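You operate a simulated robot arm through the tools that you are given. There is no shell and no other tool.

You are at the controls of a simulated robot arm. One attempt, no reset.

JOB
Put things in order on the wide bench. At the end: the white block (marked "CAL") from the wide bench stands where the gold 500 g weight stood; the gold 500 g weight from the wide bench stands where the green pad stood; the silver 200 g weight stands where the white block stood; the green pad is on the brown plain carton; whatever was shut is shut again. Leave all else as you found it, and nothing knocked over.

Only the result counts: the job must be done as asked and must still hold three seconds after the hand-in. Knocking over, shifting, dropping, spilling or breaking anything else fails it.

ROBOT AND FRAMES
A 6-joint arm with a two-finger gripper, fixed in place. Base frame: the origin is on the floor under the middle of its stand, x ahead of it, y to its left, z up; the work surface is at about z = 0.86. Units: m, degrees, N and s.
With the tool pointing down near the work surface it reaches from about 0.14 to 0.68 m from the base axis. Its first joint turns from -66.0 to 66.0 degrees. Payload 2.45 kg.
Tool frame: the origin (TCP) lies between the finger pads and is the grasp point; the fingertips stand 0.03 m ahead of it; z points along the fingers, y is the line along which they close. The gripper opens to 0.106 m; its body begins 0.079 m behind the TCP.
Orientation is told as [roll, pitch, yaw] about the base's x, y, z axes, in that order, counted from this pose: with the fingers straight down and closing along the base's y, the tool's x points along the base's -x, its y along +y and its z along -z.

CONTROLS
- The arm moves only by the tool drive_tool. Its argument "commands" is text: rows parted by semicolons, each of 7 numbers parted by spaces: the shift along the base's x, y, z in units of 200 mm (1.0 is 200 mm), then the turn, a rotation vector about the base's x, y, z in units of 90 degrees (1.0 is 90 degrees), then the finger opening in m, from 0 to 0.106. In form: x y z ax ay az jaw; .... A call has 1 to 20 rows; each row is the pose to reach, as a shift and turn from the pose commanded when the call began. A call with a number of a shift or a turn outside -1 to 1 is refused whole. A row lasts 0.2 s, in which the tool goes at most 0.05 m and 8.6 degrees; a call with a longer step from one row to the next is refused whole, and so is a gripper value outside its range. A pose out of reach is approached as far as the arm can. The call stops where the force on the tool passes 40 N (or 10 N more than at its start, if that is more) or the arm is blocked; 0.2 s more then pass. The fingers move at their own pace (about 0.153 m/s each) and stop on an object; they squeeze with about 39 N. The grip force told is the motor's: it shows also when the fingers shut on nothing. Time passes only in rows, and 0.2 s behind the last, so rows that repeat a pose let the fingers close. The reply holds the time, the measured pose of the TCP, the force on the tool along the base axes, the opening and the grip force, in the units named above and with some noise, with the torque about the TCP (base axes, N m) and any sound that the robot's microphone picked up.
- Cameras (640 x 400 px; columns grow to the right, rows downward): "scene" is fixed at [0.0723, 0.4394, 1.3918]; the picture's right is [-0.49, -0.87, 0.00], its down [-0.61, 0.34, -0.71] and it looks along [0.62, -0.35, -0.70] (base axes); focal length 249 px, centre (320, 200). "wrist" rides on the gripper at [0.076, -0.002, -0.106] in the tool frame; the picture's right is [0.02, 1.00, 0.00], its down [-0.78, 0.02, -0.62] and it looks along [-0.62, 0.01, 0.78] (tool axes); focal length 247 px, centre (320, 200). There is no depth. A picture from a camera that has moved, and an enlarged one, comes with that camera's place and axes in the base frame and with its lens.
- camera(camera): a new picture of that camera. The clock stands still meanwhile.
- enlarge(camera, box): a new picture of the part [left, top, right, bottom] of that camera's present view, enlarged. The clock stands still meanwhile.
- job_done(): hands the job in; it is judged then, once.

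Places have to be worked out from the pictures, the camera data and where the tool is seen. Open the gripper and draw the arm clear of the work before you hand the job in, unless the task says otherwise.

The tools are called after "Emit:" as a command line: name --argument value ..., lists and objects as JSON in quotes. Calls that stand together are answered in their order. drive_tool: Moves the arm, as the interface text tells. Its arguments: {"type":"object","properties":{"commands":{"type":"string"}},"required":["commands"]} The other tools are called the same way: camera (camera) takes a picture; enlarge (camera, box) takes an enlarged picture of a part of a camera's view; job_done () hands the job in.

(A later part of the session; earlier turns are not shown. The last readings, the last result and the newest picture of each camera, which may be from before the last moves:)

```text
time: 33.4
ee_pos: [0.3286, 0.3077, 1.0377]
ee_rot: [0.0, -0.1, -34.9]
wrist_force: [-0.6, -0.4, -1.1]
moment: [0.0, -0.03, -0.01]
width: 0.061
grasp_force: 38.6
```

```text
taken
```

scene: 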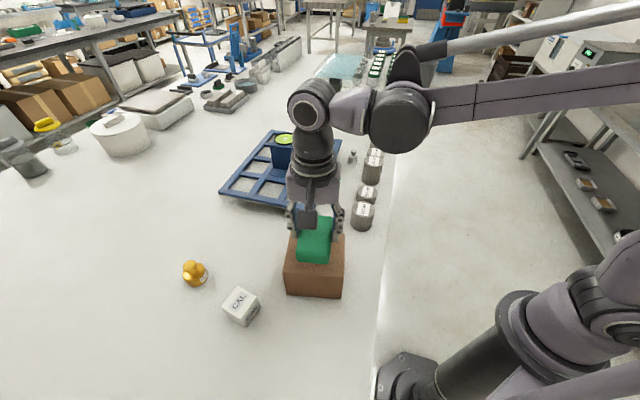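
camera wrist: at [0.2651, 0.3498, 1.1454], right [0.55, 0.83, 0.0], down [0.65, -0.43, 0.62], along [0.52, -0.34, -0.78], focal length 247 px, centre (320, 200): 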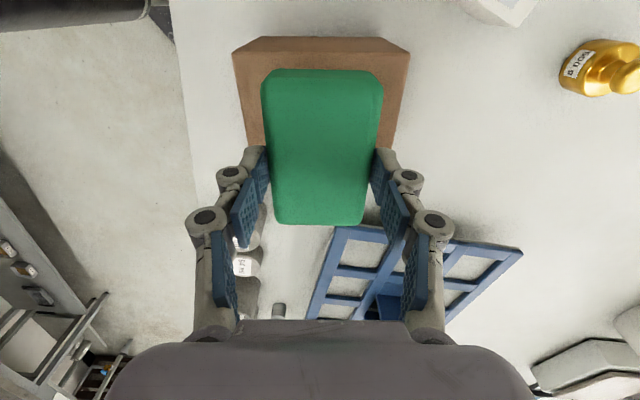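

The pad hangs centred and aligned over the carton, its underside ≈45 mm above the carton top. I lower it most of the way, then in small steps while watching the force.

Emit:
drive_tool --commands "0 0 -0.06 0 0 0 0.055; 0 0 -0.12 0 0 0 0.055; 0 0 -0.17 0 0 0 0.055; 0 0 -0.19 0 0 0 0.055; 0 0 -0.19 0 0 0 0.055"

Emit:
enlarge --camera "scene" --box '[270, 200, 360, 305]'

```text
time: 34.3
ee_pos: [0.3301, 0.3071, 1.0056]
ee_rot: [0.0, 0.0, -35.1]
wrist_force: [-1.8, -2.1, 10.9]
moment: [0.17, 0.09, 0.06]
width: 0.0609
grasp_force: 38.6
stopped in row 4: the force on the tool passed its limit at 48 N (the readings are from after the stop); the commanded pose is now the measured one
```

```text
3.81 times, centred on (315, 252) of scene
camera zoom: at [0.0722, 0.4393, 1.3919], right [-0.49, -0.87, 0.0], down [-0.61, 0.34, -0.71], along [0.62, -0.35, -0.7], focal length 948 px, centre (339, 0)
```

zoom: 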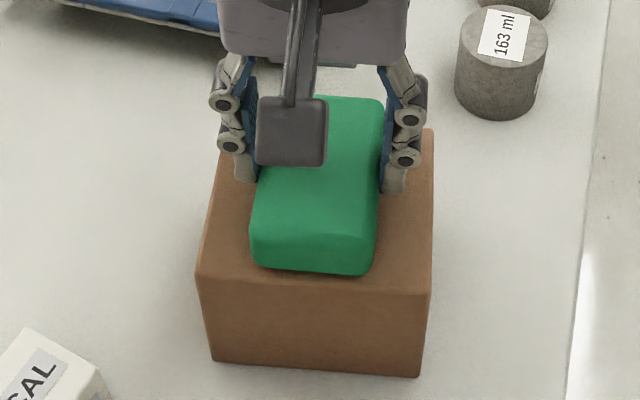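

Contact came at TCP z≈1.006 (carton top ≈0.969), and the pad sits on the carton. I ease up 1.5 mm, open the jaws, then lift straight away.

Emit:
drive_tool --commands "0 0 0.0075 0 0 0 0.055; 0 0 0.0075 0 0 0 0.066; 0 0 0.0075 0 0 0 0.08; 0 0 0.0075 0 0 0 0.08; 0 0 0.1 0 0 0 0.085; 0 0 0.3 0 0 0 0.085; 0 0 0.5 0 0 0 0.085"

Emit:
enlarge --camera "scene" --box '[170, 190, 390, 337]'

Emit:
camera --camera "wrist"

```text
time: 35.9
ee_pos: [0.331, 0.3081, 1.1046]
ee_rot: [0.0, 0.0, -35.0]
wrist_force: [-0.6, 0.5, -0.5]
moment: [0.0, -0.01, -0.05]
width: 0.0852
grasp_force: 0.1
```

```text
2.72 times, centred on (280, 264) of scene
camera zoom: at [0.0723, 0.4394, 1.3918], right [-0.49, -0.87, 0.0], down [-0.61, 0.34, -0.71], along [0.62, -0.35, -0.7], focal length 677 px, centre (429, 27)
```

zoom: 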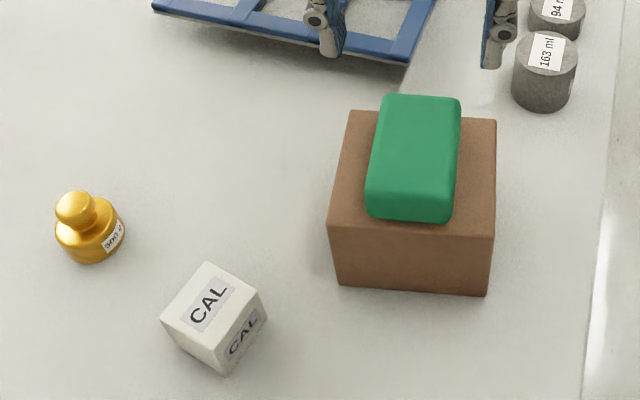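

```text
taken
camera wrist: at [0.2675, 0.3504, 1.2118], right [0.56, 0.83, 0.0], down [0.65, -0.44, 0.62], along [0.52, -0.35, -0.78], focal length 247 px, centre (320, 200)
```

wrist: 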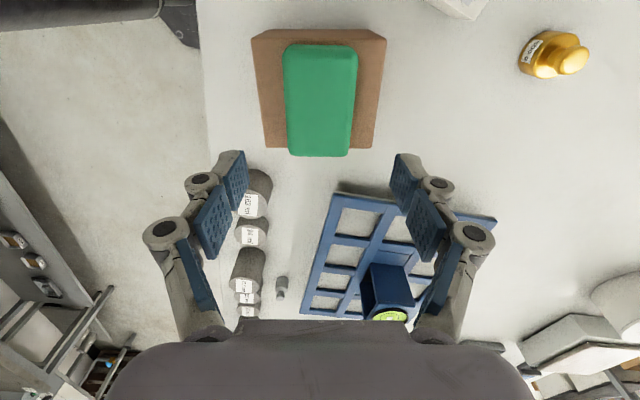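

The pad lies fully on the carton and nothing else moved. Next the gold weight: I turn to yaw 50° and move to an inboard position above it (still vertical), keeping high until clear of the carton.

Emit:
drive_tool --commands "0.025 0.07 0 0 0 0.086 0.085; 0.05 0.14 0 0 0 0.172 0.085; 0.075 0.21 0 0 0 0.258 0.085; 0.1 0.28 0 0 0 0.344 0.085; 0.125 0.35 0 0 0 0.43 0.085; 0.15 0.42 0 0 0 0.516 0.085; 0.175 0.49 0 0 0 0.602 0.085; 0.2 0.56 -0.05 0 0 0.688 0.085; 0.225 0.63 -0.12 0 0 0.774 0.085; 0.25 0.7 -0.2 0 0 0.86 0.085; 0.275 0.76 -0.28 0 0 0.944 0.085; 0.275 0.76 -0.28 0 0 0.944 0.085"

Emit:
camera --camera "wrist"

Emit:
enlarge --camera "wrist" --box '[280, 100, 380, 200]'

```text
time: 38.5
ee_pos: [0.385, 0.4591, 1.0473]
ee_rot: [0.0, -0.1, 50.2]
wrist_force: [-0.2, 0.0, 0.0]
moment: [0.0, 0.01, 0.01]
width: 0.085
grasp_force: 0.0
```

```text
taken
camera wrist: at [0.338, 0.3994, 1.1559], right [-0.78, 0.62, 0.0], down [0.49, 0.61, 0.62], along [0.39, 0.49, -0.78], focal length 247 px, centre (320, 200)
```

wrist: 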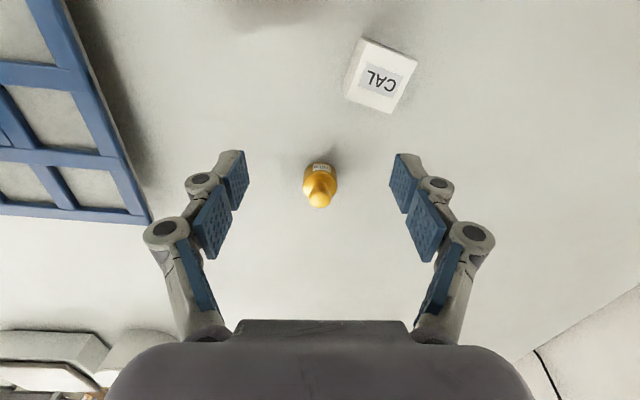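

```text
4.00 times, centred on (330, 150) of wrist
camera zoom: at [0.338, 0.3994, 1.1559], right [-0.78, 0.62, 0.0], down [0.49, 0.61, 0.62], along [0.39, 0.49, -0.78], focal length 988 px, centre (280, 400)
```

zoom: 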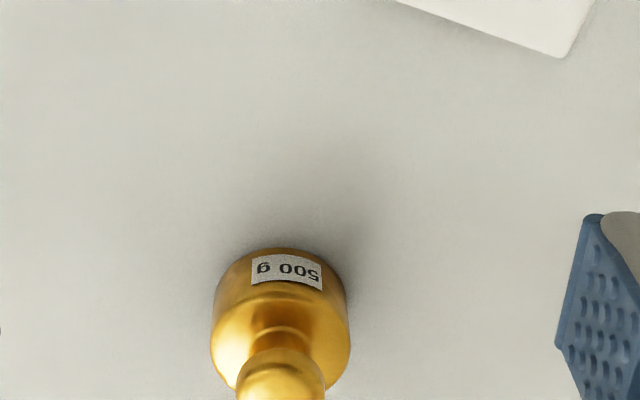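

The gold weight is centred laterally between the jaws and lies at about (0.4585, 0.548). I tilt the tool 20° outward and move to a hover point 9 cm back along the tool axis.

Emit:
drive_tool --commands "0.06 0.07 -0.07 0.0426 -0.0357 0 0.085; 0.12 0.15 -0.14 0.0852 -0.0713 0 0.085; 0.18 0.22 -0.21 0.1278 -0.107 0 0.085; 0.25 0.304 -0.297 0.1704 -0.1426 0 0.085; 0.25 0.304 -0.297 0.1704 -0.1426 0 0.085"

Emit:
camera --camera "wrist"

Emit:
camera --camera "scene"

```text
time: 39.7
ee_pos: [0.4338, 0.5206, 0.9896]
ee_rot: [0.1, -20.0, 50.1]
wrist_force: [-0.3, 0.0, 0.5]
moment: [-0.01, -0.04, -0.02]
width: 0.085
grasp_force: 0.2
```

```text
taken
camera wrist: at [0.3664, 0.436, 1.0647], right [-0.78, 0.63, -0.01], down [0.32, 0.41, 0.85], along [0.54, 0.66, -0.52], focal length 247 px, centre (320, 200)
```

wrist: 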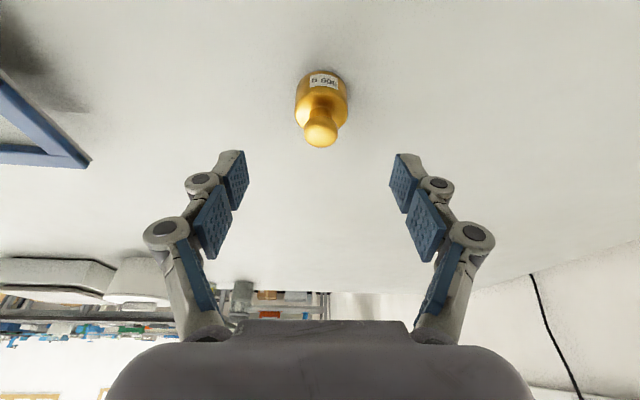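

```text
taken
```

scene: 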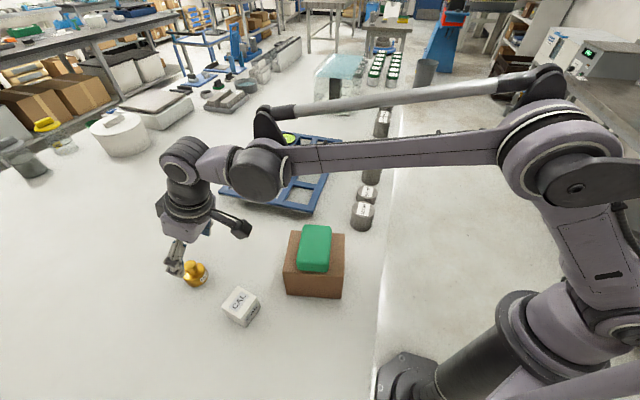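

The hover pose is right and the fresh view again puts the gold weight at (0.459, 0.5485). I slide in along the tool axis to z≈0.905 with the jaws straddling it.

Emit:
drive_tool --commands "0.03 0.035 -0.11 0 0 0 0.085; 0.06 0.07 -0.22 0 0 0 0.085; 0.085 0.095 -0.33 0 0 0 0.085; 0.1055 0.1195 -0.425 0 0 0 0.085; 0.1055 0.1195 -0.425 0 0 0 0.085"

Emit:
camera --camera "wrist"

Emit:
enlarge --camera "scene" --box '[140, 210, 260, 330]'

```text
time: 40.9
ee_pos: [0.4555, 0.543, 0.9059]
ee_rot: [0.1, -20.0, 50.0]
wrist_force: [0.4, -0.7, 0.2]
moment: [0.0, 0.02, 0.02]
width: 0.0849
grasp_force: 0.1
```

```text
taken
camera wrist: at [0.3877, 0.4588, 0.9814], right [-0.78, 0.63, -0.01], down [0.32, 0.41, 0.85], along [0.54, 0.66, -0.52], focal length 247 px, centre (320, 200)
```

wrist: 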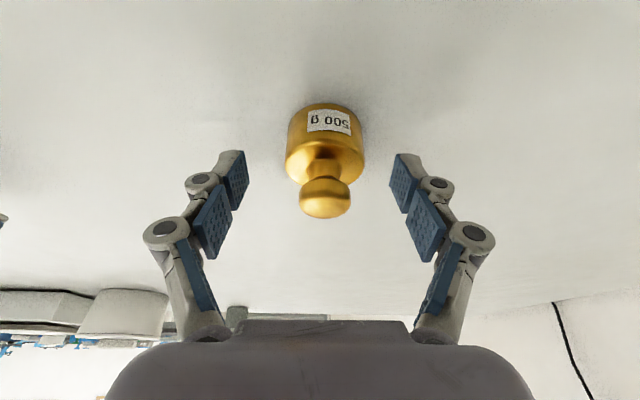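

```text
3.33 times, centred on (200, 270) of scene
camera zoom: at [0.0723, 0.4394, 1.3918], right [-0.49, -0.87, 0.0], down [-0.61, 0.34, -0.71], along [0.62, -0.35, -0.7], focal length 829 px, centre (720, -33)
```

zoom: 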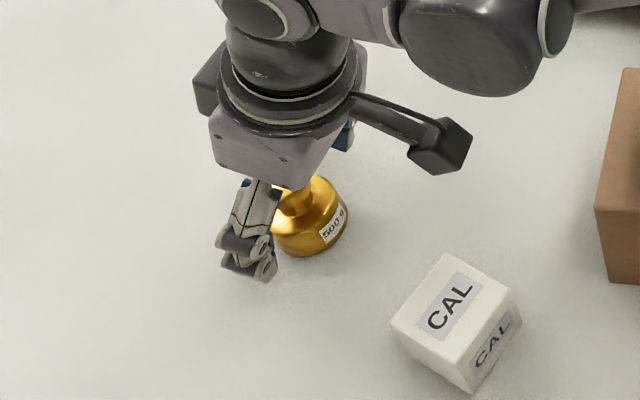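

The jaws straddle the body with the tips near the bench. I nudge 2 mm sideways and down, then close.

Emit:
drive_tool --commands "-0.0077 0.0064 -0.012 0 0 0 0.085; -0.0077 0.0064 -0.012 0 0 0 0.06; -0.0077 0.0064 -0.012 0 0 0 0.038; -0.0077 0.0064 -0.012 0 0 0 0.038; -0.0077 0.0064 -0.012 0 0 0 0.038"

Emit:
camera --camera "wrist"

Emit:
enlarge --camera "scene" --box '[140, 210, 260, 330]'

```text
time: 42.1
ee_pos: [0.4533, 0.5438, 0.9044]
ee_rot: [0.0, -19.9, 49.9]
wrist_force: [-1.4, -0.1, 3.6]
moment: [-0.06, 0.02, 0.02]
width: 0.0462
grasp_force: 38.6
```

```text
taken
camera wrist: at [0.3857, 0.4601, 0.9793], right [-0.78, 0.63, -0.01], down [0.32, 0.41, 0.85], along [0.54, 0.66, -0.52], focal length 247 px, centre (320, 200)
```

wrist: 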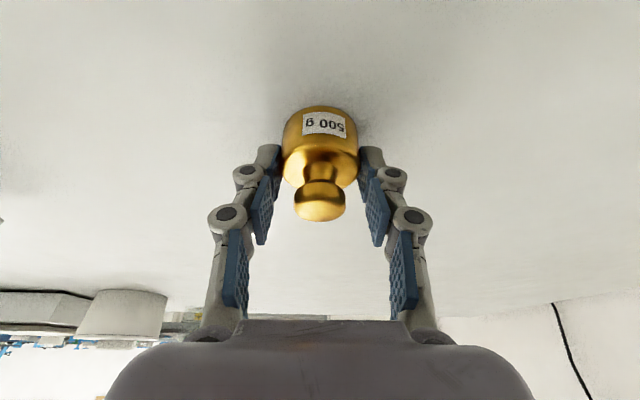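

```text
3.33 times, centred on (200, 270) of scene
camera zoom: at [0.0722, 0.4394, 1.3918], right [-0.49, -0.87, 0.0], down [-0.61, 0.34, -0.71], along [0.62, -0.35, -0.7], focal length 829 px, centre (720, -33)
```

zoom: 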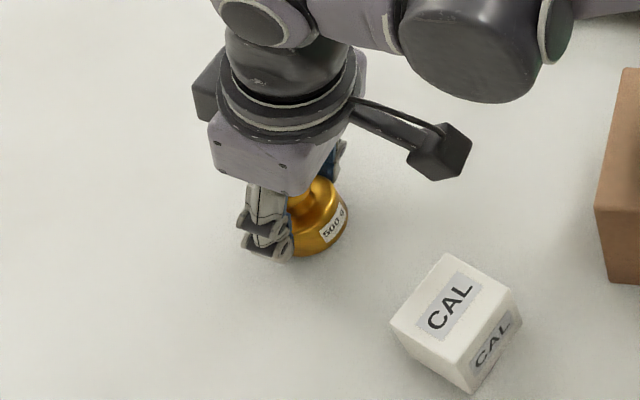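

The gold weight is held (46 mm, 38.6 N). I lift it 9 cm and carry it to the pad's old place, turning 30° about the vertical so the wrist camera keeps clear of the carton.

Emit:
drive_tool --commands "0 0 0.08 0 0 0 0.038; 0 0 0.2 0 0 0 0.038; 0 0 0.33 0 0 0 0.038; 0 0 0.45 0 0 0 0.038; 0.03 -0.12 0.45 0 0 0.05 0.038; 0.06 -0.25 0.45 0 0 0.1 0.038; 0.09 -0.39 0.45 0 0 0.16 0.038; 0.13 -0.53 0.45 0 0 0.22 0.038; 0.17 -0.67 0.45 0 0 0.28 0.038; 0.225 -0.804 0.45 0 0 0.333 0.038; 0.225 -0.804 0.45 0 0 0.333 0.038"

Emit:
camera --camera "wrist"

Emit:
camera --camera "scene"

```text
time: 44.5
ee_pos: [0.4993, 0.3831, 0.9933]
ee_rot: [0.1, -20.1, 79.9]
wrist_force: [0.7, 0.6, -5.1]
moment: [0.01, 0.01, -0.03]
width: 0.0459
grasp_force: 39.3
```

```text
taken
camera wrist: at [0.4834, 0.2758, 1.0691], right [-0.99, 0.15, -0.01], down [0.07, 0.52, 0.85], along [0.13, 0.84, -0.52], focal length 247 px, centre (320, 200)
```

wrist: 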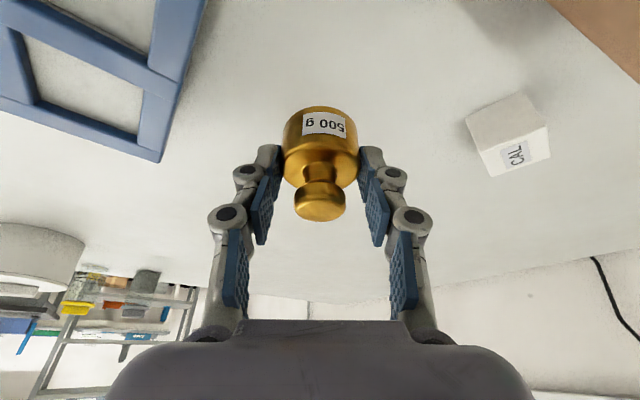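

```text
taken
```

scene: 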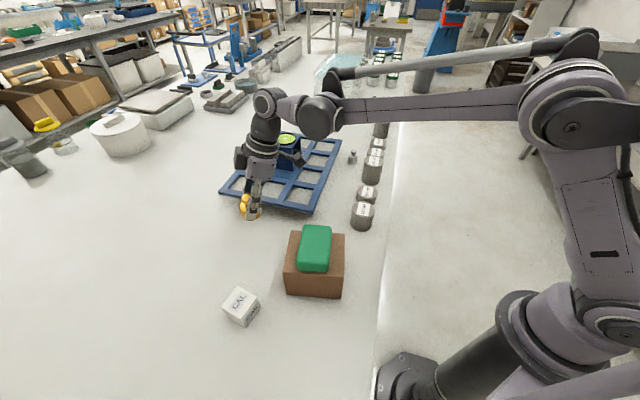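

The gold weight hangs unchanged in the grip over the pad's old place. I lower it to just above the bench, then the last millimetres slowly.

Emit:
drive_tool --commands "-0.006 0.001 -0.12 0 0 0 0.038; -0.006 0.001 -0.25 0 0 0 0.038; -0.006 0.001 -0.36 0 0 0 0.038; -0.006 0.001 -0.42 0 0 0 0.038; -0.006 0.001 -0.435 0 0 0 0.038; -0.006 0.001 -0.435 0 0 0 0.038"

```text
time: 45.9
ee_pos: [0.4989, 0.384, 0.9055]
ee_rot: [0.1, -19.9, 80.0]
wrist_force: [-0.4, -0.1, -4.9]
moment: [-0.02, 0.0, -0.01]
width: 0.0459
grasp_force: 38.7
```

Emit:
drive_tool --commands "0 0 -0.005 0 0 0 0.038; 0 0 -0.01 0 0 0 0.038; 0 0 -0.01 0 0 0 0.038"

```text
time: 46.7
ee_pos: [0.499, 0.3837, 0.9042]
ee_rot: [0.0, -20.1, 80.0]
wrist_force: [-0.1, -1.8, 5.4]
moment: [-0.04, -0.19, 0.0]
width: 0.046
grasp_force: 39.9
```

The weight has touched down (force reversed to +5 N). I open the jaws and back off along the tool axis.

Emit:
drive_tool --commands "0 0 0 0 0 0 0.05; 0 0 0 0 0 0 0.062; 0 0 0 0 0 0 0.066; -0.006 -0.035 0.095 0 0 0 0.066; -0.014 -0.076 0.21 0 0 0 0.066; -0.027 -0.152 0.423 0 0 0 0.066; -0.027 -0.152 0.423 0 0 0 0.066"

Emit:
camera --camera "wrist"

Emit:
camera --camera "scene"

```text
time: 48.3
ee_pos: [0.4915, 0.3539, 0.9879]
ee_rot: [0.0, -19.9, 79.9]
wrist_force: [-0.1, -0.1, -0.4]
moment: [-0.01, -0.01, 0.03]
width: 0.066
grasp_force: 0.0
```

```text
taken
camera wrist: at [0.4749, 0.2473, 1.0623], right [-0.99, 0.15, -0.01], down [0.08, 0.52, 0.85], along [0.13, 0.84, -0.52], focal length 247 px, centre (320, 200)
```

wrist: 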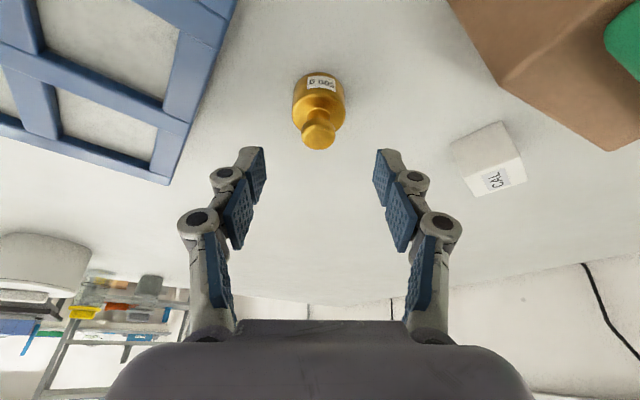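

```text
taken
```

scene: 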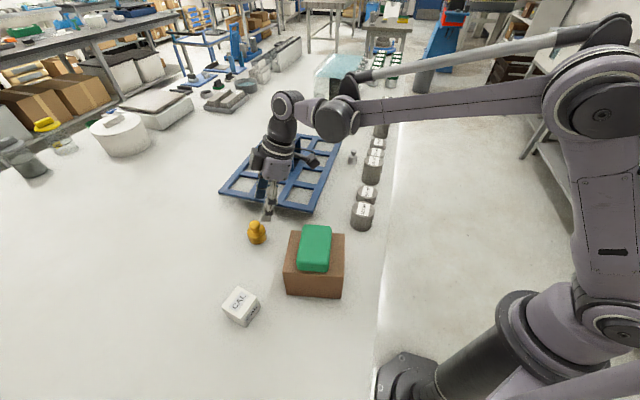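

Gold stands at the pad's old place (base pixel matches). Now the CAL block: I rise, swing clear above carton and pad, and turn to yaw 31.7° keeping the 20° tilt.

Emit:
drive_tool --commands "0 0 0.2 0 0 0 0.066; -0.05 0.02 0.42 0 0 -0.05 0.066; -0.15 0.1 0.6 0 0 -0.11 0.066; -0.3 0.2 0.65 0 0 -0.18 0.066; -0.45 0.3 0.65 0 0 -0.25 0.066; -0.6 0.4 0.65 0 0 -0.32 0.066; -0.75 0.47 0.65 0 0 -0.4 0.066; -0.9 0.5 0.65 0 0 -0.47 0.066; -0.985 0.505 0.6 0 0 -0.537 0.066; -0.985 0.505 0.6 0 0 -0.537 0.066"

Emit:
camera --camera "wrist"

Emit:
camera --camera "scene"

```text
time: 50.5
ee_pos: [0.2973, 0.4548, 1.1097]
ee_rot: [0.0, -20.0, 31.5]
wrist_force: [-0.4, -0.4, -0.3]
moment: [-0.01, 0.01, -0.02]
width: 0.066
grasp_force: 0.1
```

```text
taken
camera wrist: at [0.2068, 0.3971, 1.1842], right [-0.54, 0.84, -0.01], down [0.44, 0.29, 0.85], along [0.72, 0.46, -0.52], focal length 247 px, centre (320, 200)
```

wrist: 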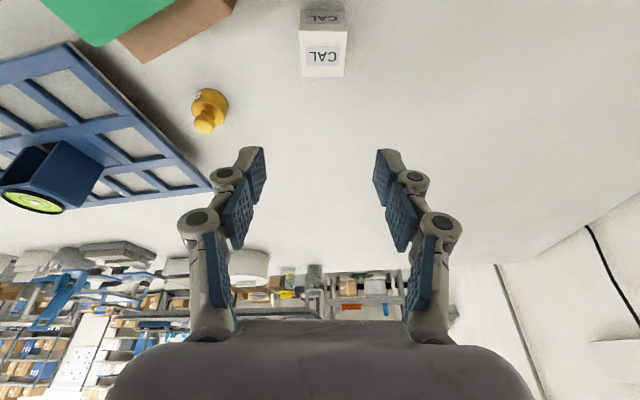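

```text
taken
```

scene: 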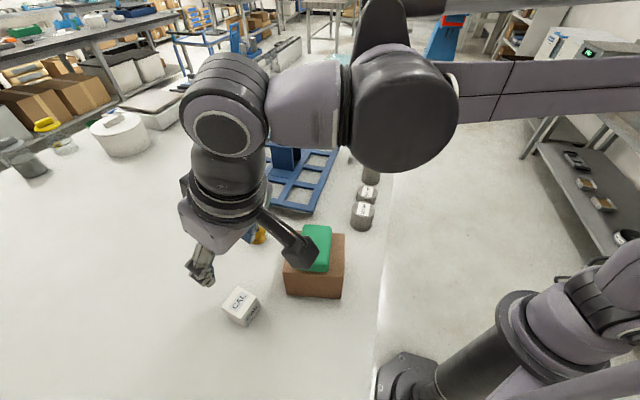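

The block appears squarely aligned in the wrist view. I enlarge it for its exact place.

Emit:
enlarge --camera "wrist" --box '[270, 0, 380, 90]'

```text
4.44 times, centred on (325, 45) of wrist
camera zoom: at [0.2068, 0.3971, 1.1842], right [-0.54, 0.84, -0.01], down [0.44, 0.29, 0.85], along [0.72, 0.46, -0.52], focal length 1098 px, centre (298, 889)
```

zoom: 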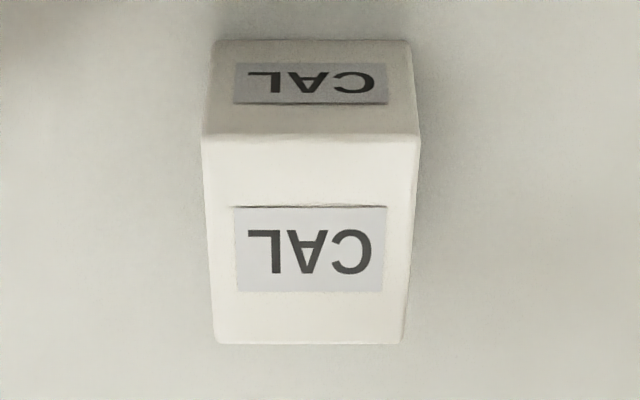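

The block's centre is (0.3305, 0.4765), side 50 mm. I descend to a hover just behind it along the tool axis.

Emit:
drive_tool --commands "0.002 0.004 -0.16 0 0 0 0.072; 0.004 0.008 -0.32 0 0 0 0.072; 0.006 0.012 -0.48 0 0 0 0.072; 0.0075 0.0155 -0.628 0 0 0 0.072; 0.0075 0.0155 -0.628 0 0 0 0.072"

Emit:
camera --camera "wrist"

```text
time: 51.7
ee_pos: [0.2989, 0.4562, 0.9829]
ee_rot: [0.1, -19.9, 31.7]
wrist_force: [0.1, -0.3, 0.4]
moment: [0.0, 0.02, 0.0]
width: 0.072
grasp_force: 0.0
```

```text
taken
camera wrist: at [0.2075, 0.3979, 1.0585], right [-0.54, 0.84, -0.01], down [0.44, 0.29, 0.85], along [0.72, 0.46, -0.52], focal length 247 px, centre (320, 200)
```

wrist: 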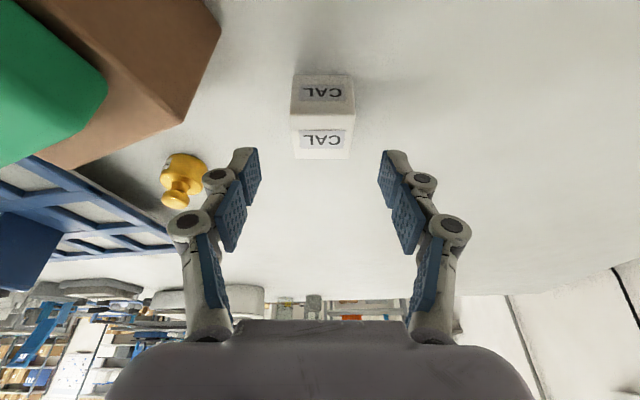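

Emit:
drive_tool --commands "0.035 0.025 -0.11 0 0 0 0.072; 0.07 0.05 -0.22 0 0 0 0.072; 0.1 0.07 -0.32 0 0 0 0.072; 0.128 0.0875 -0.4 0 0 0 0.072; 0.128 0.0875 -0.4 0 0 0 0.072"

Emit:
camera --camera "wrist"

Emit:
enlarge --camera "scene" --box '[190, 200, 350, 340]'

```text
time: 52.9
ee_pos: [0.3234, 0.4753, 0.9033]
ee_rot: [0.1, -20.1, 31.7]
wrist_force: [-0.4, -0.5, 0.0]
moment: [-0.02, -0.01, 0.03]
width: 0.0719
grasp_force: 0.0
```

```text
taken
camera wrist: at [0.2328, 0.417, 0.9774], right [-0.54, 0.84, -0.01], down [0.44, 0.29, 0.85], along [0.72, 0.46, -0.52], focal length 247 px, centre (320, 200)
```

wrist: 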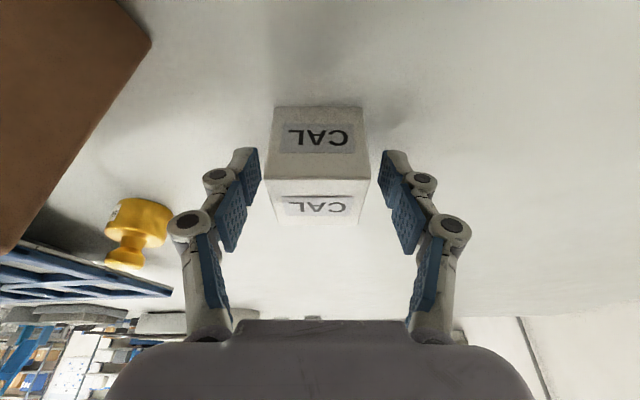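

```text
2.86 times, centred on (270, 270) of scene
camera zoom: at [0.0723, 0.4394, 1.3918], right [-0.49, -0.87, 0.0], down [-0.61, 0.34, -0.71], along [0.62, -0.35, -0.7], focal length 711 px, centre (463, 0)
```

zoom: 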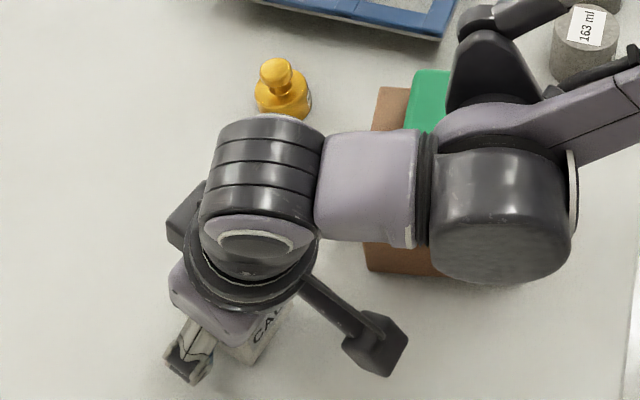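

The block sits between the jaws with even gaps. I close on it.

Emit:
drive_tool --commands "0 0 0 0 0 0 0.06; 0 0 0 0 0 0 0.042; 0 0 0 0 0 0 0.042; 0 0 0 0 0 0 0.042"

Emit:
camera --camera "wrist"

```text
time: 53.9
ee_pos: [0.323, 0.4747, 0.9041]
ee_rot: [0.0, -20.0, 31.5]
wrist_force: [0.8, -0.4, 3.0]
moment: [-0.09, -0.14, 0.02]
width: 0.0489
grasp_force: 38.9
```

```text
taken
camera wrist: at [0.2327, 0.417, 0.9777], right [-0.54, 0.84, -0.01], down [0.44, 0.29, 0.85], along [0.72, 0.46, -0.52], focal length 247 px, centre (320, 200)
```

wrist: 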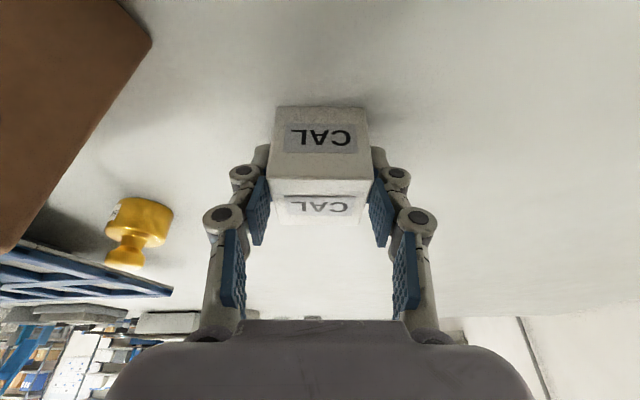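

The block is held (48.9 mm, 39 N). I lift it 8 cm and carry it to above the gold weight's old place, keeping its orientation.

Emit:
drive_tool --commands "0 0 0.08 0 0 0 0.042; 0 0 0.2 0 0 0 0.042; 0 0 0.33 0 0 0 0.042; 0 0 0.42 0 0 0 0.042; 0.1 0.055 0.42 0 0 0 0.042; 0.23 0.125 0.42 0 0 0 0.042; 0.37 0.2 0.42 0 0 0 0.042; 0.51 0.275 0.42 0 0 0 0.042; 0.645 0.3475 0.42 0 0 0 0.042; 0.645 0.3475 0.42 0 0 0 0.042"

Emit:
camera --camera "wrist"

Emit:
camera --camera "scene"

```text
time: 56.1
ee_pos: [0.4516, 0.5468, 0.9869]
ee_rot: [0.1, -20.0, 31.5]
wrist_force: [0.3, -0.6, -1.8]
moment: [0.01, -0.03, -0.04]
width: 0.049
grasp_force: 38.9
```

```text
taken
camera wrist: at [0.3604, 0.4885, 1.0621], right [-0.54, 0.84, -0.01], down [0.44, 0.29, 0.85], along [0.72, 0.46, -0.52], focal length 247 px, centre (320, 200)
```

wrist: 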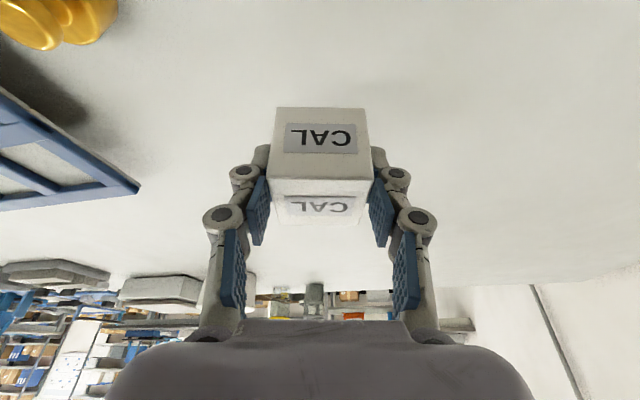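

```text
taken
```

scene: 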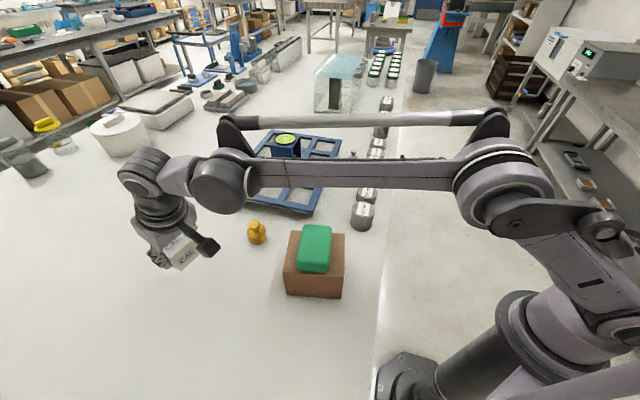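

The block hangs steady above the gold's old place, about 2 mm off in y; I correct that and lower it to just above the bench.

Emit:
drive_tool --commands "0.005 -0.008 -0.1 0 0 0 0.042; 0.005 -0.008 -0.22 0 0 0 0.042; 0.005 -0.008 -0.33 0 0 0 0.042; 0.005 -0.008 -0.395 0 0 0 0.042; 0.005 -0.008 -0.4 0 0 0 0.042; 0.005 -0.008 -0.4 0 0 0 0.042"

```text
time: 57.5
ee_pos: [0.4527, 0.5438, 0.9062]
ee_rot: [0.1, -20.0, 31.7]
wrist_force: [0.1, -1.5, -1.8]
moment: [-0.04, 0.02, 0.02]
width: 0.0491
grasp_force: 38.7
```

Emit:
camera --camera "wrist"

Emit:
drive_tool --commands "0 0 -0.005 0 0 0 0.042; 0 0 -0.01 0 0 0 0.042; 0 0 -0.01 0 0 0 0.042"

```text
taken
camera wrist: at [0.3622, 0.486, 0.9815], right [-0.54, 0.84, -0.01], down [0.44, 0.29, 0.85], along [0.72, 0.46, -0.52], focal length 247 px, centre (320, 200)
```

wrist: 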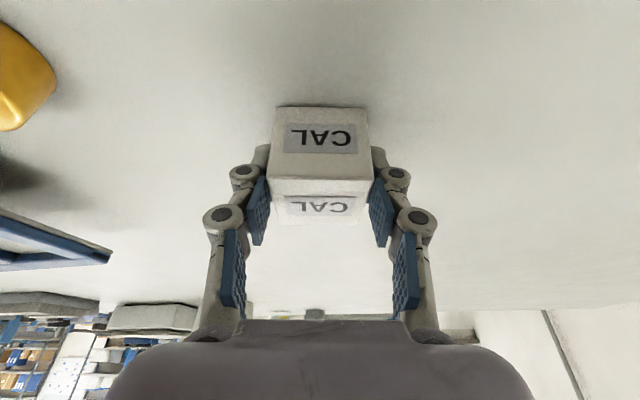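

```text
time: 58.3
ee_pos: [0.4533, 0.5443, 0.9031]
ee_rot: [0.2, -20.1, 31.5]
wrist_force: [0.6, 0.5, -1.1]
moment: [-0.03, 0.01, 0.0]
width: 0.049
grasp_force: 39.0
```

Emit:
drive_tool --commands "0 0 -0.005 0 0 0 0.042; 0 0 -0.01 0 0 0 0.042; 0 0 -0.01 0 0 0 0.042"

```text
time: 59.1
ee_pos: [0.4515, 0.5438, 0.9025]
ee_rot: [0.1, -20.0, 31.5]
wrist_force: [-1.1, -0.1, -0.3]
moment: [-0.03, -0.05, -0.03]
width: 0.0491
grasp_force: 39.6
```

Emit:
drive_tool --commands "0 0 -0.005 0 0 0 0.042; 0 0 -0.005 0 0 0 0.042"

Emit:
camera --camera "wrist"

Emit:
enlarge --camera "scene" --box '[130, 200, 290, 320]'

```text
time: 59.7
ee_pos: [0.4532, 0.5456, 0.9029]
ee_rot: [0.1, -20.0, 31.7]
wrist_force: [0.6, -0.4, 16.2]
moment: [-0.38, -0.16, 0.05]
width: 0.049
grasp_force: 39.0
```

```text
taken
camera wrist: at [0.3624, 0.4855, 0.9775], right [-0.54, 0.84, -0.01], down [0.44, 0.29, 0.85], along [0.72, 0.46, -0.52], focal length 247 px, centre (320, 200)
```

wrist: 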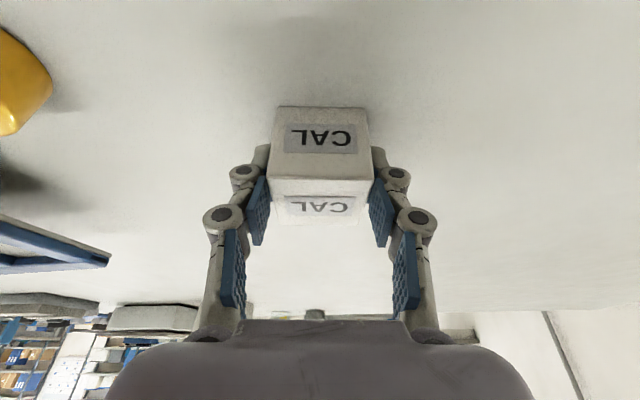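

```text
3.33 times, centred on (210, 260) of scene
camera zoom: at [0.0721, 0.4392, 1.3919], right [-0.49, -0.87, 0.0], down [-0.61, 0.34, -0.71], along [0.62, -0.35, -0.7], focal length 829 px, centre (687, 0)
```

zoom: 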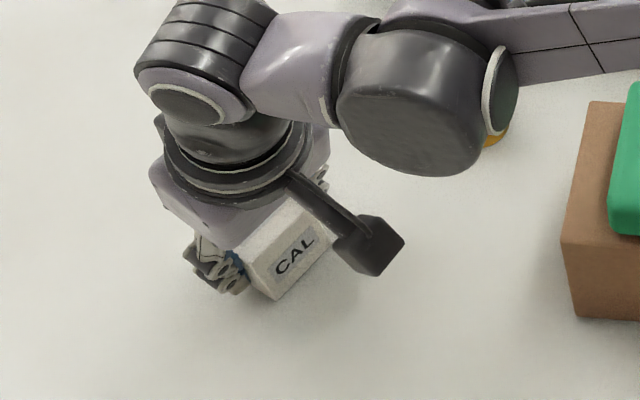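

The block has touched down (16 N) within ~1.5 mm of the target. I ease up half a millimetre, open, and back off along the tool axis.

Emit:
drive_tool --commands "0 0 0.0025 0 0 0 0.042; 0 0 0.0025 0 0 0 0.055; 0 0 0.0025 0 0 0 0.068; 0 0 0.0025 0 0 0 0.07; -0.03 -0.019 0.1 0 0 0 0.07; -0.066 -0.041 0.21 0 0 0 0.07; -0.131 -0.081 0.423 0 0 0 0.07; -0.131 -0.081 0.423 0 0 0 0.07"

Emit:
camera --camera "wrist"

Emit:
camera --camera "scene"

```text
time: 61.5
ee_pos: [0.4273, 0.5294, 0.9873]
ee_rot: [0.1, -20.0, 31.7]
wrist_force: [-0.3, 0.7, -0.5]
moment: [0.02, -0.03, 0.06]
width: 0.07
grasp_force: 0.0
```

```text
taken
camera wrist: at [0.3368, 0.4704, 1.0623], right [-0.54, 0.84, -0.01], down [0.44, 0.29, 0.85], along [0.72, 0.46, -0.52], focal length 247 px, centre (320, 200)
```

wrist: 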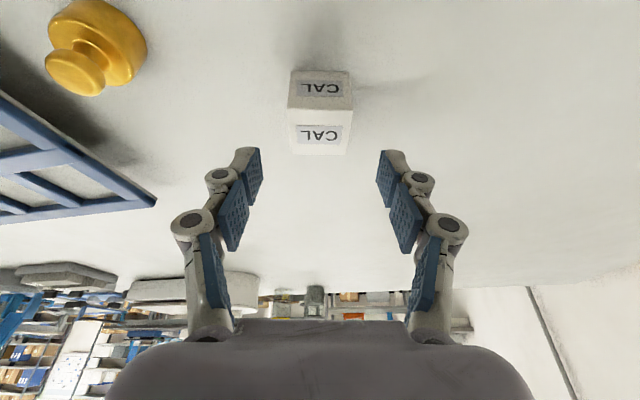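

```text
taken
```

scene: 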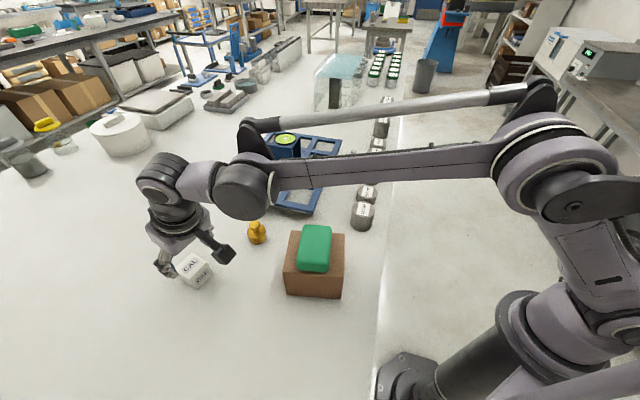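

CAL stands at the gold's old place, upright. Now the silver weight: I rise and swing inboard, turning to yaw 45° (tilt kept) so the jaws will close along the free lane.

Emit:
drive_tool --commands "-0.03 -0.05 0.2 0 0 0.025 0.07; -0.08 -0.17 0.38 0 0 0.05 0.07; -0.15 -0.32 0.52 0 0 0.075 0.07; -0.22 -0.48 0.62 0 0 0.1 0.07; -0.29 -0.64 0.664 0 0 0.125 0.07; -0.336 -0.747 0.664 0 0 0.148 0.07; -0.336 -0.747 0.664 0 0 0.148 0.07"

Emit:
drive_tool --commands "0.08 -0.2 0 0 0 0 0.07; 0.16 -0.4 0 0 0 0 0.07; 0.24 -0.6 0 0 0 0 0.07; 0.32 -0.8 0 0 0 0 0.07; 0.4 -1.0 0 0 0 0 0.07"

Emit:
camera --camera "scene"

```text
time: 63.1
ee_pos: [0.3569, 0.3788, 1.1189]
ee_rot: [0.0, -19.9, 44.9]
wrist_force: [0.2, 0.6, -0.3]
moment: [-0.01, -0.01, -0.01]
width: 0.0702
grasp_force: 0.1
```

```text
time: 64.3
ee_pos: [0.4384, 0.1778, 1.1199]
ee_rot: [0.1, -20.1, 45.1]
wrist_force: [-0.1, -0.2, 0.2]
moment: [0.01, 0.03, 0.02]
width: 0.0699
grasp_force: 0.0
```

```text
taken
```

scene: 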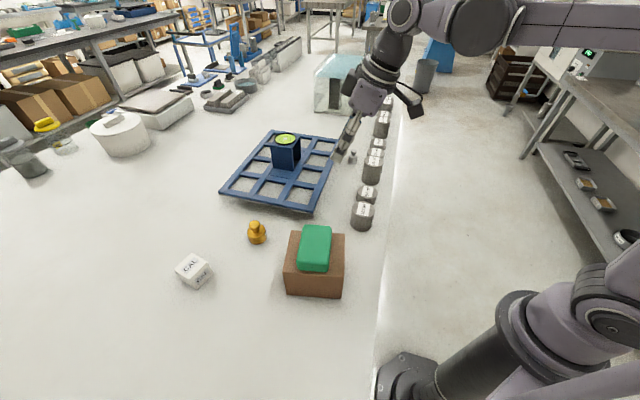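

All three placed things stand well. I check the placed CAL block and gold weight close up against my computed places while the view is clear.

Emit:
enlarge --camera "scene" --box '[160, 235, 240, 305]'

Emit:
enlarge --camera "scene" --box '[225, 205, 295, 265]'

Emit:
camera --camera "wrist"

```text
5.71 times, centred on (200, 270) of scene
camera zoom: at [0.0723, 0.4394, 1.3918], right [-0.49, -0.87, 0.0], down [-0.61, 0.34, -0.71], along [0.62, -0.35, -0.7], focal length 1422 px, centre (1006, -200)
```

zoom: 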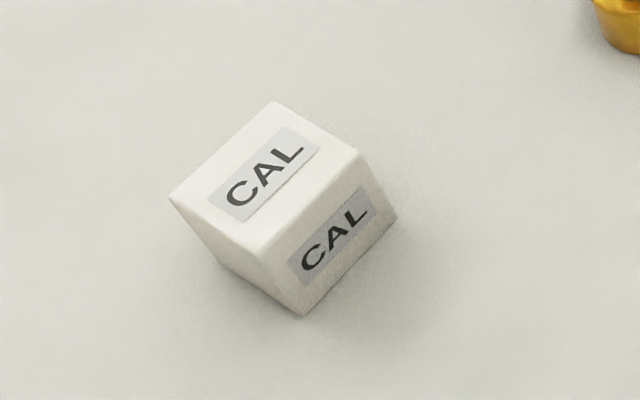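

```text
6.67 times, centred on (260, 235) of scene
camera zoom: at [0.0723, 0.4394, 1.3918], right [-0.49, -0.87, 0.0], down [-0.61, 0.34, -0.71], along [0.62, -0.35, -0.7], focal length 1659 px, centre (720, -33)
```

zoom: 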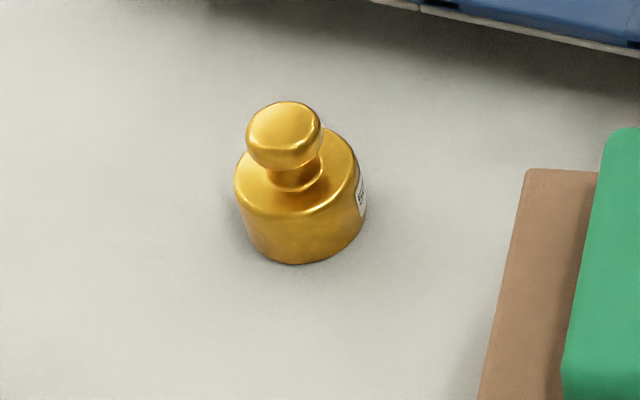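

```text
taken
camera wrist: at [0.3646, 0.1005, 1.1946], right [-0.72, 0.69, -0.01], down [0.36, 0.38, 0.85], along [0.59, 0.61, -0.52], focal length 247 px, centre (320, 200)
```

wrist: 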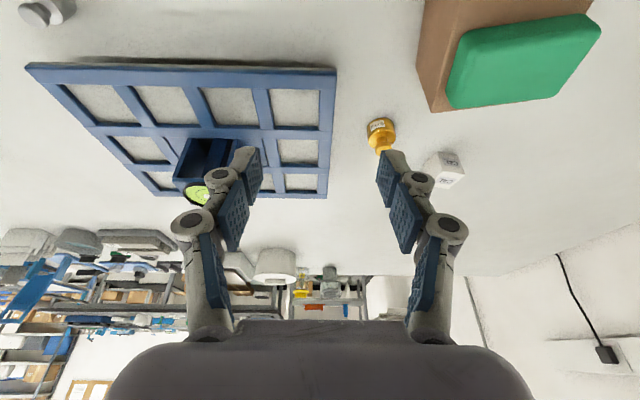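

Both stand within a few mm of target. I continue to the silver weight's lane at height.

Emit:
drive_tool --commands "0.06 -0.2 0 0 0 0 0.07; 0.12 -0.4 0 0 0 0 0.07; 0.18 -0.6 0 0 0 0 0.07; 0.24 -0.8 0 0 0 0 0.07; 0.3 -1.0 0 0 0 0 0.07"

Emit:
drive_tool --commands "0.15 -0.03 -0.13 0 0 0 0.06; 0.3 -0.06 -0.26 0 0 0 0.06; 0.45 -0.09 -0.38 0 0 0 0.06; 0.6 -0.12 -0.5 0 0 0 0.06; 0.6 -0.12 -0.5 0 0 0 0.06"

Emit:
camera --camera "wrist"

Emit:
camera --camera "scene"

```text
time: 65.5
ee_pos: [0.4982, -0.0209, 1.1193]
ee_rot: [0.1, -20.1, 44.9]
wrist_force: [0.4, -0.3, 0.4]
moment: [0.01, 0.0, 0.0]
width: 0.0701
grasp_force: 0.0
```

```text
time: 66.7
ee_pos: [0.6201, -0.0458, 1.0189]
ee_rot: [0.1, -19.9, 45.0]
wrist_force: [-0.2, -0.3, -0.3]
moment: [-0.02, 0.0, -0.01]
width: 0.0601
grasp_force: 0.1
```

```text
taken
camera wrist: at [0.5454, -0.1228, 1.0946], right [-0.72, 0.69, -0.01], down [0.36, 0.38, 0.85], along [0.59, 0.61, -0.52], focal length 247 px, centre (320, 200)
```

wrist: 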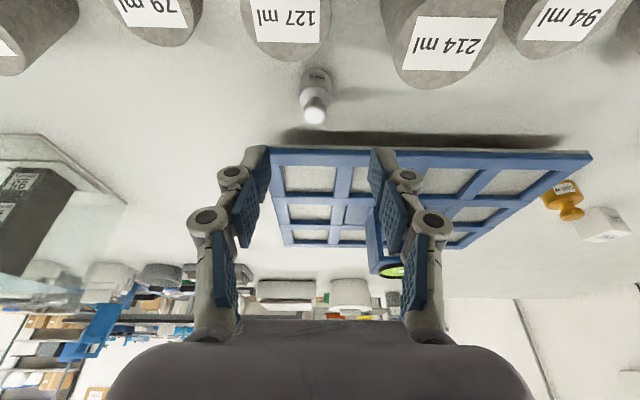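

```text
taken
```

scene: 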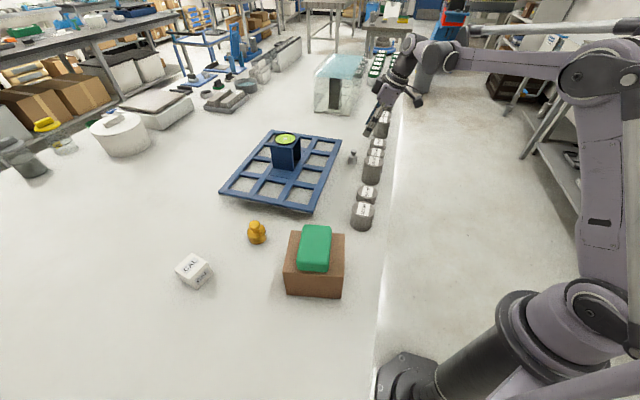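

A very clear view of the lane. I enlarge to fix the silver weight and the neighbouring cylinders.

Emit:
enlarge --camera "wrist" --box '[230, 0, 410, 160]'

Emit:
enlarge --camera "wrist" --box '[285, 55, 345, 135]'

```text
2.50 times, centred on (320, 80) of wrist
camera zoom: at [0.5454, -0.1228, 1.0946], right [-0.72, 0.69, -0.01], down [0.36, 0.38, 0.85], along [0.59, 0.61, -0.52], focal length 617 px, centre (320, 500)
```

zoom: 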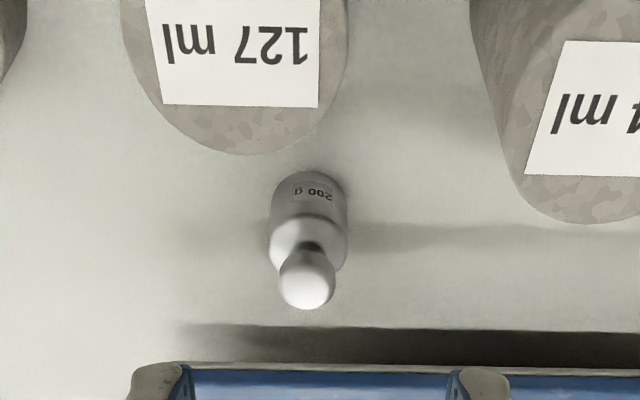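

```text
5.00 times, centred on (315, 95) of wrist
camera zoom: at [0.5454, -0.1228, 1.0946], right [-0.72, 0.69, -0.01], down [0.36, 0.38, 0.85], along [0.59, 0.61, -0.52], focal length 1235 px, centre (345, 725)
```

zoom: 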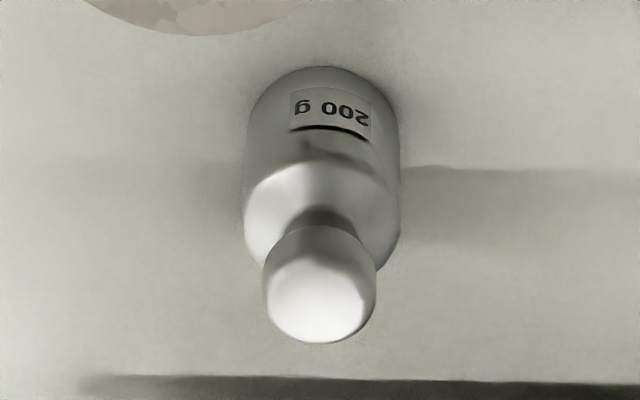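

Label "200 g" confirmed; silver's centre is about (0.658, -0.017), 127 ml cylinder's nearest side is well below the hand. I slide in along the tool axis part-way and check.

Emit:
drive_tool --commands "0.026 -0.024 -0.095 0 0 0 0.058; 0.055 0.005 -0.21 0 0 0 0.058; 0.085 0.035 -0.33 0 0 0 0.058; 0.085 0.035 -0.33 0 0 0 0.058"

Emit:
camera --camera "wrist"

Emit:
enlarge --camera "scene" --box '[320, 80, 430, 200]'

```text
time: 67.7
ee_pos: [0.6387, -0.0398, 0.9529]
ee_rot: [0.1, -19.9, 44.9]
wrist_force: [0.8, 0.5, 0.3]
moment: [0.01, 0.03, 0.0]
width: 0.0579
grasp_force: 0.1
```

```text
taken
camera wrist: at [0.5626, -0.1171, 1.0275], right [-0.72, 0.69, -0.01], down [0.36, 0.38, 0.85], along [0.59, 0.61, -0.52], focal length 247 px, centre (320, 200)
```

wrist: 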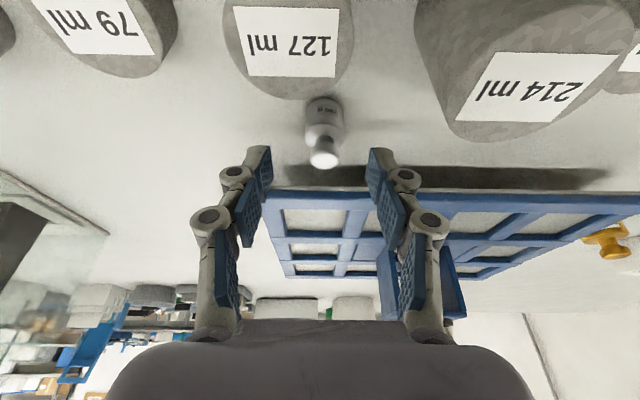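

```text
3.33 times, centred on (375, 140) of scene
camera zoom: at [0.0723, 0.4394, 1.3918], right [-0.49, -0.87, 0.0], down [-0.61, 0.34, -0.71], along [0.62, -0.35, -0.7], focal length 829 px, centre (137, 400)
```

zoom: 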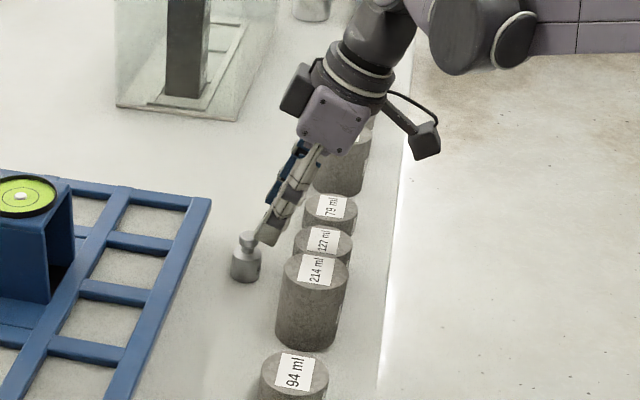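

Aligned within ~2 mm, and the fingers clear the cylinders. I finish the approach to z≈0.908.

Emit:
drive_tool --commands "0.02 0.025 -0.08 0 0 0 0.058; 0.037 0.05 -0.16 0 0 0 0.058; 0.0535 0.0705 -0.23 0 0 0 0.058; 0.0535 0.0705 -0.23 0 0 0 0.058"

Emit:
camera --camera "wrist"

Emit:
enlarge --camera "scene" --box '[320, 80, 430, 200]'

```text
time: 68.7
ee_pos: [0.6485, -0.0252, 0.9069]
ee_rot: [0.1, -19.9, 44.9]
wrist_force: [0.1, -0.1, -0.1]
moment: [-0.03, -0.02, 0.04]
width: 0.0579
grasp_force: 0.0
```

```text
taken
camera wrist: at [0.5731, -0.1026, 0.9815], right [-0.72, 0.69, -0.01], down [0.36, 0.38, 0.85], along [0.59, 0.61, -0.52], focal length 247 px, centre (320, 200)
```

wrist: 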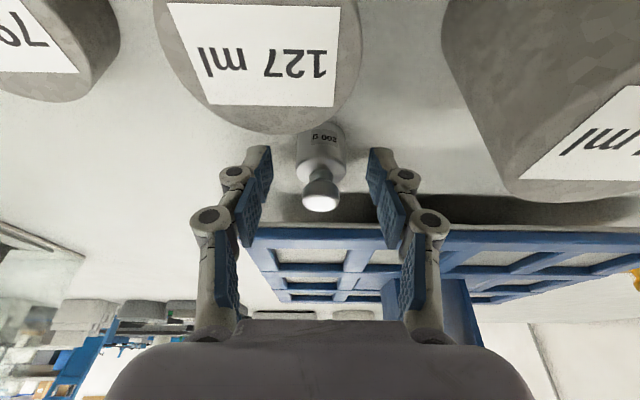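

```text
3.33 times, centred on (375, 140) of scene
camera zoom: at [0.0723, 0.4394, 1.3918], right [-0.49, -0.87, 0.0], down [-0.61, 0.34, -0.71], along [0.62, -0.35, -0.7], focal length 829 px, centre (137, 400)
```

zoom: 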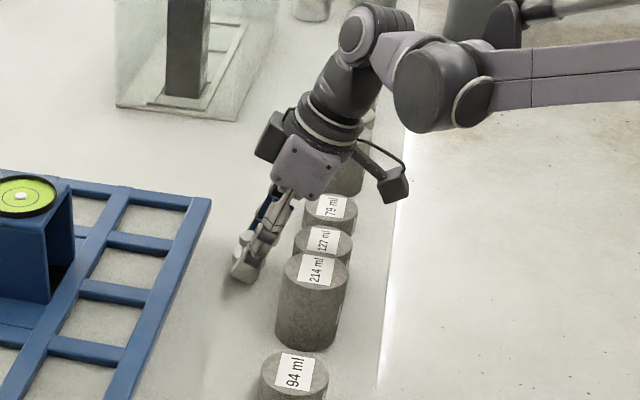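

The weight is centred between the fingertips. I close the jaws.

Emit:
drive_tool --commands "0 0 0 0 0 0 0.045; 0 0 0 0 0 0 0.03; 0 0 0 0 0 0 0.024; 0 0 0 0 0 0 0.024"

Emit:
camera --camera "wrist"

```text
time: 69.7
ee_pos: [0.6466, -0.0259, 0.9066]
ee_rot: [0.2, -20.0, 44.8]
wrist_force: [-0.1, 0.4, -0.2]
moment: [0.04, 0.01, -0.01]
width: 0.0297
grasp_force: 38.8
```

```text
taken
camera wrist: at [0.5731, -0.1026, 0.9817], right [-0.72, 0.69, -0.01], down [0.36, 0.38, 0.85], along [0.59, 0.61, -0.52], focal length 247 px, centre (320, 200)
```

wrist: 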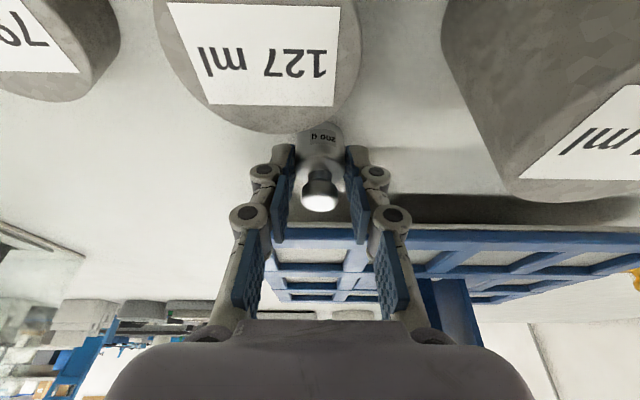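

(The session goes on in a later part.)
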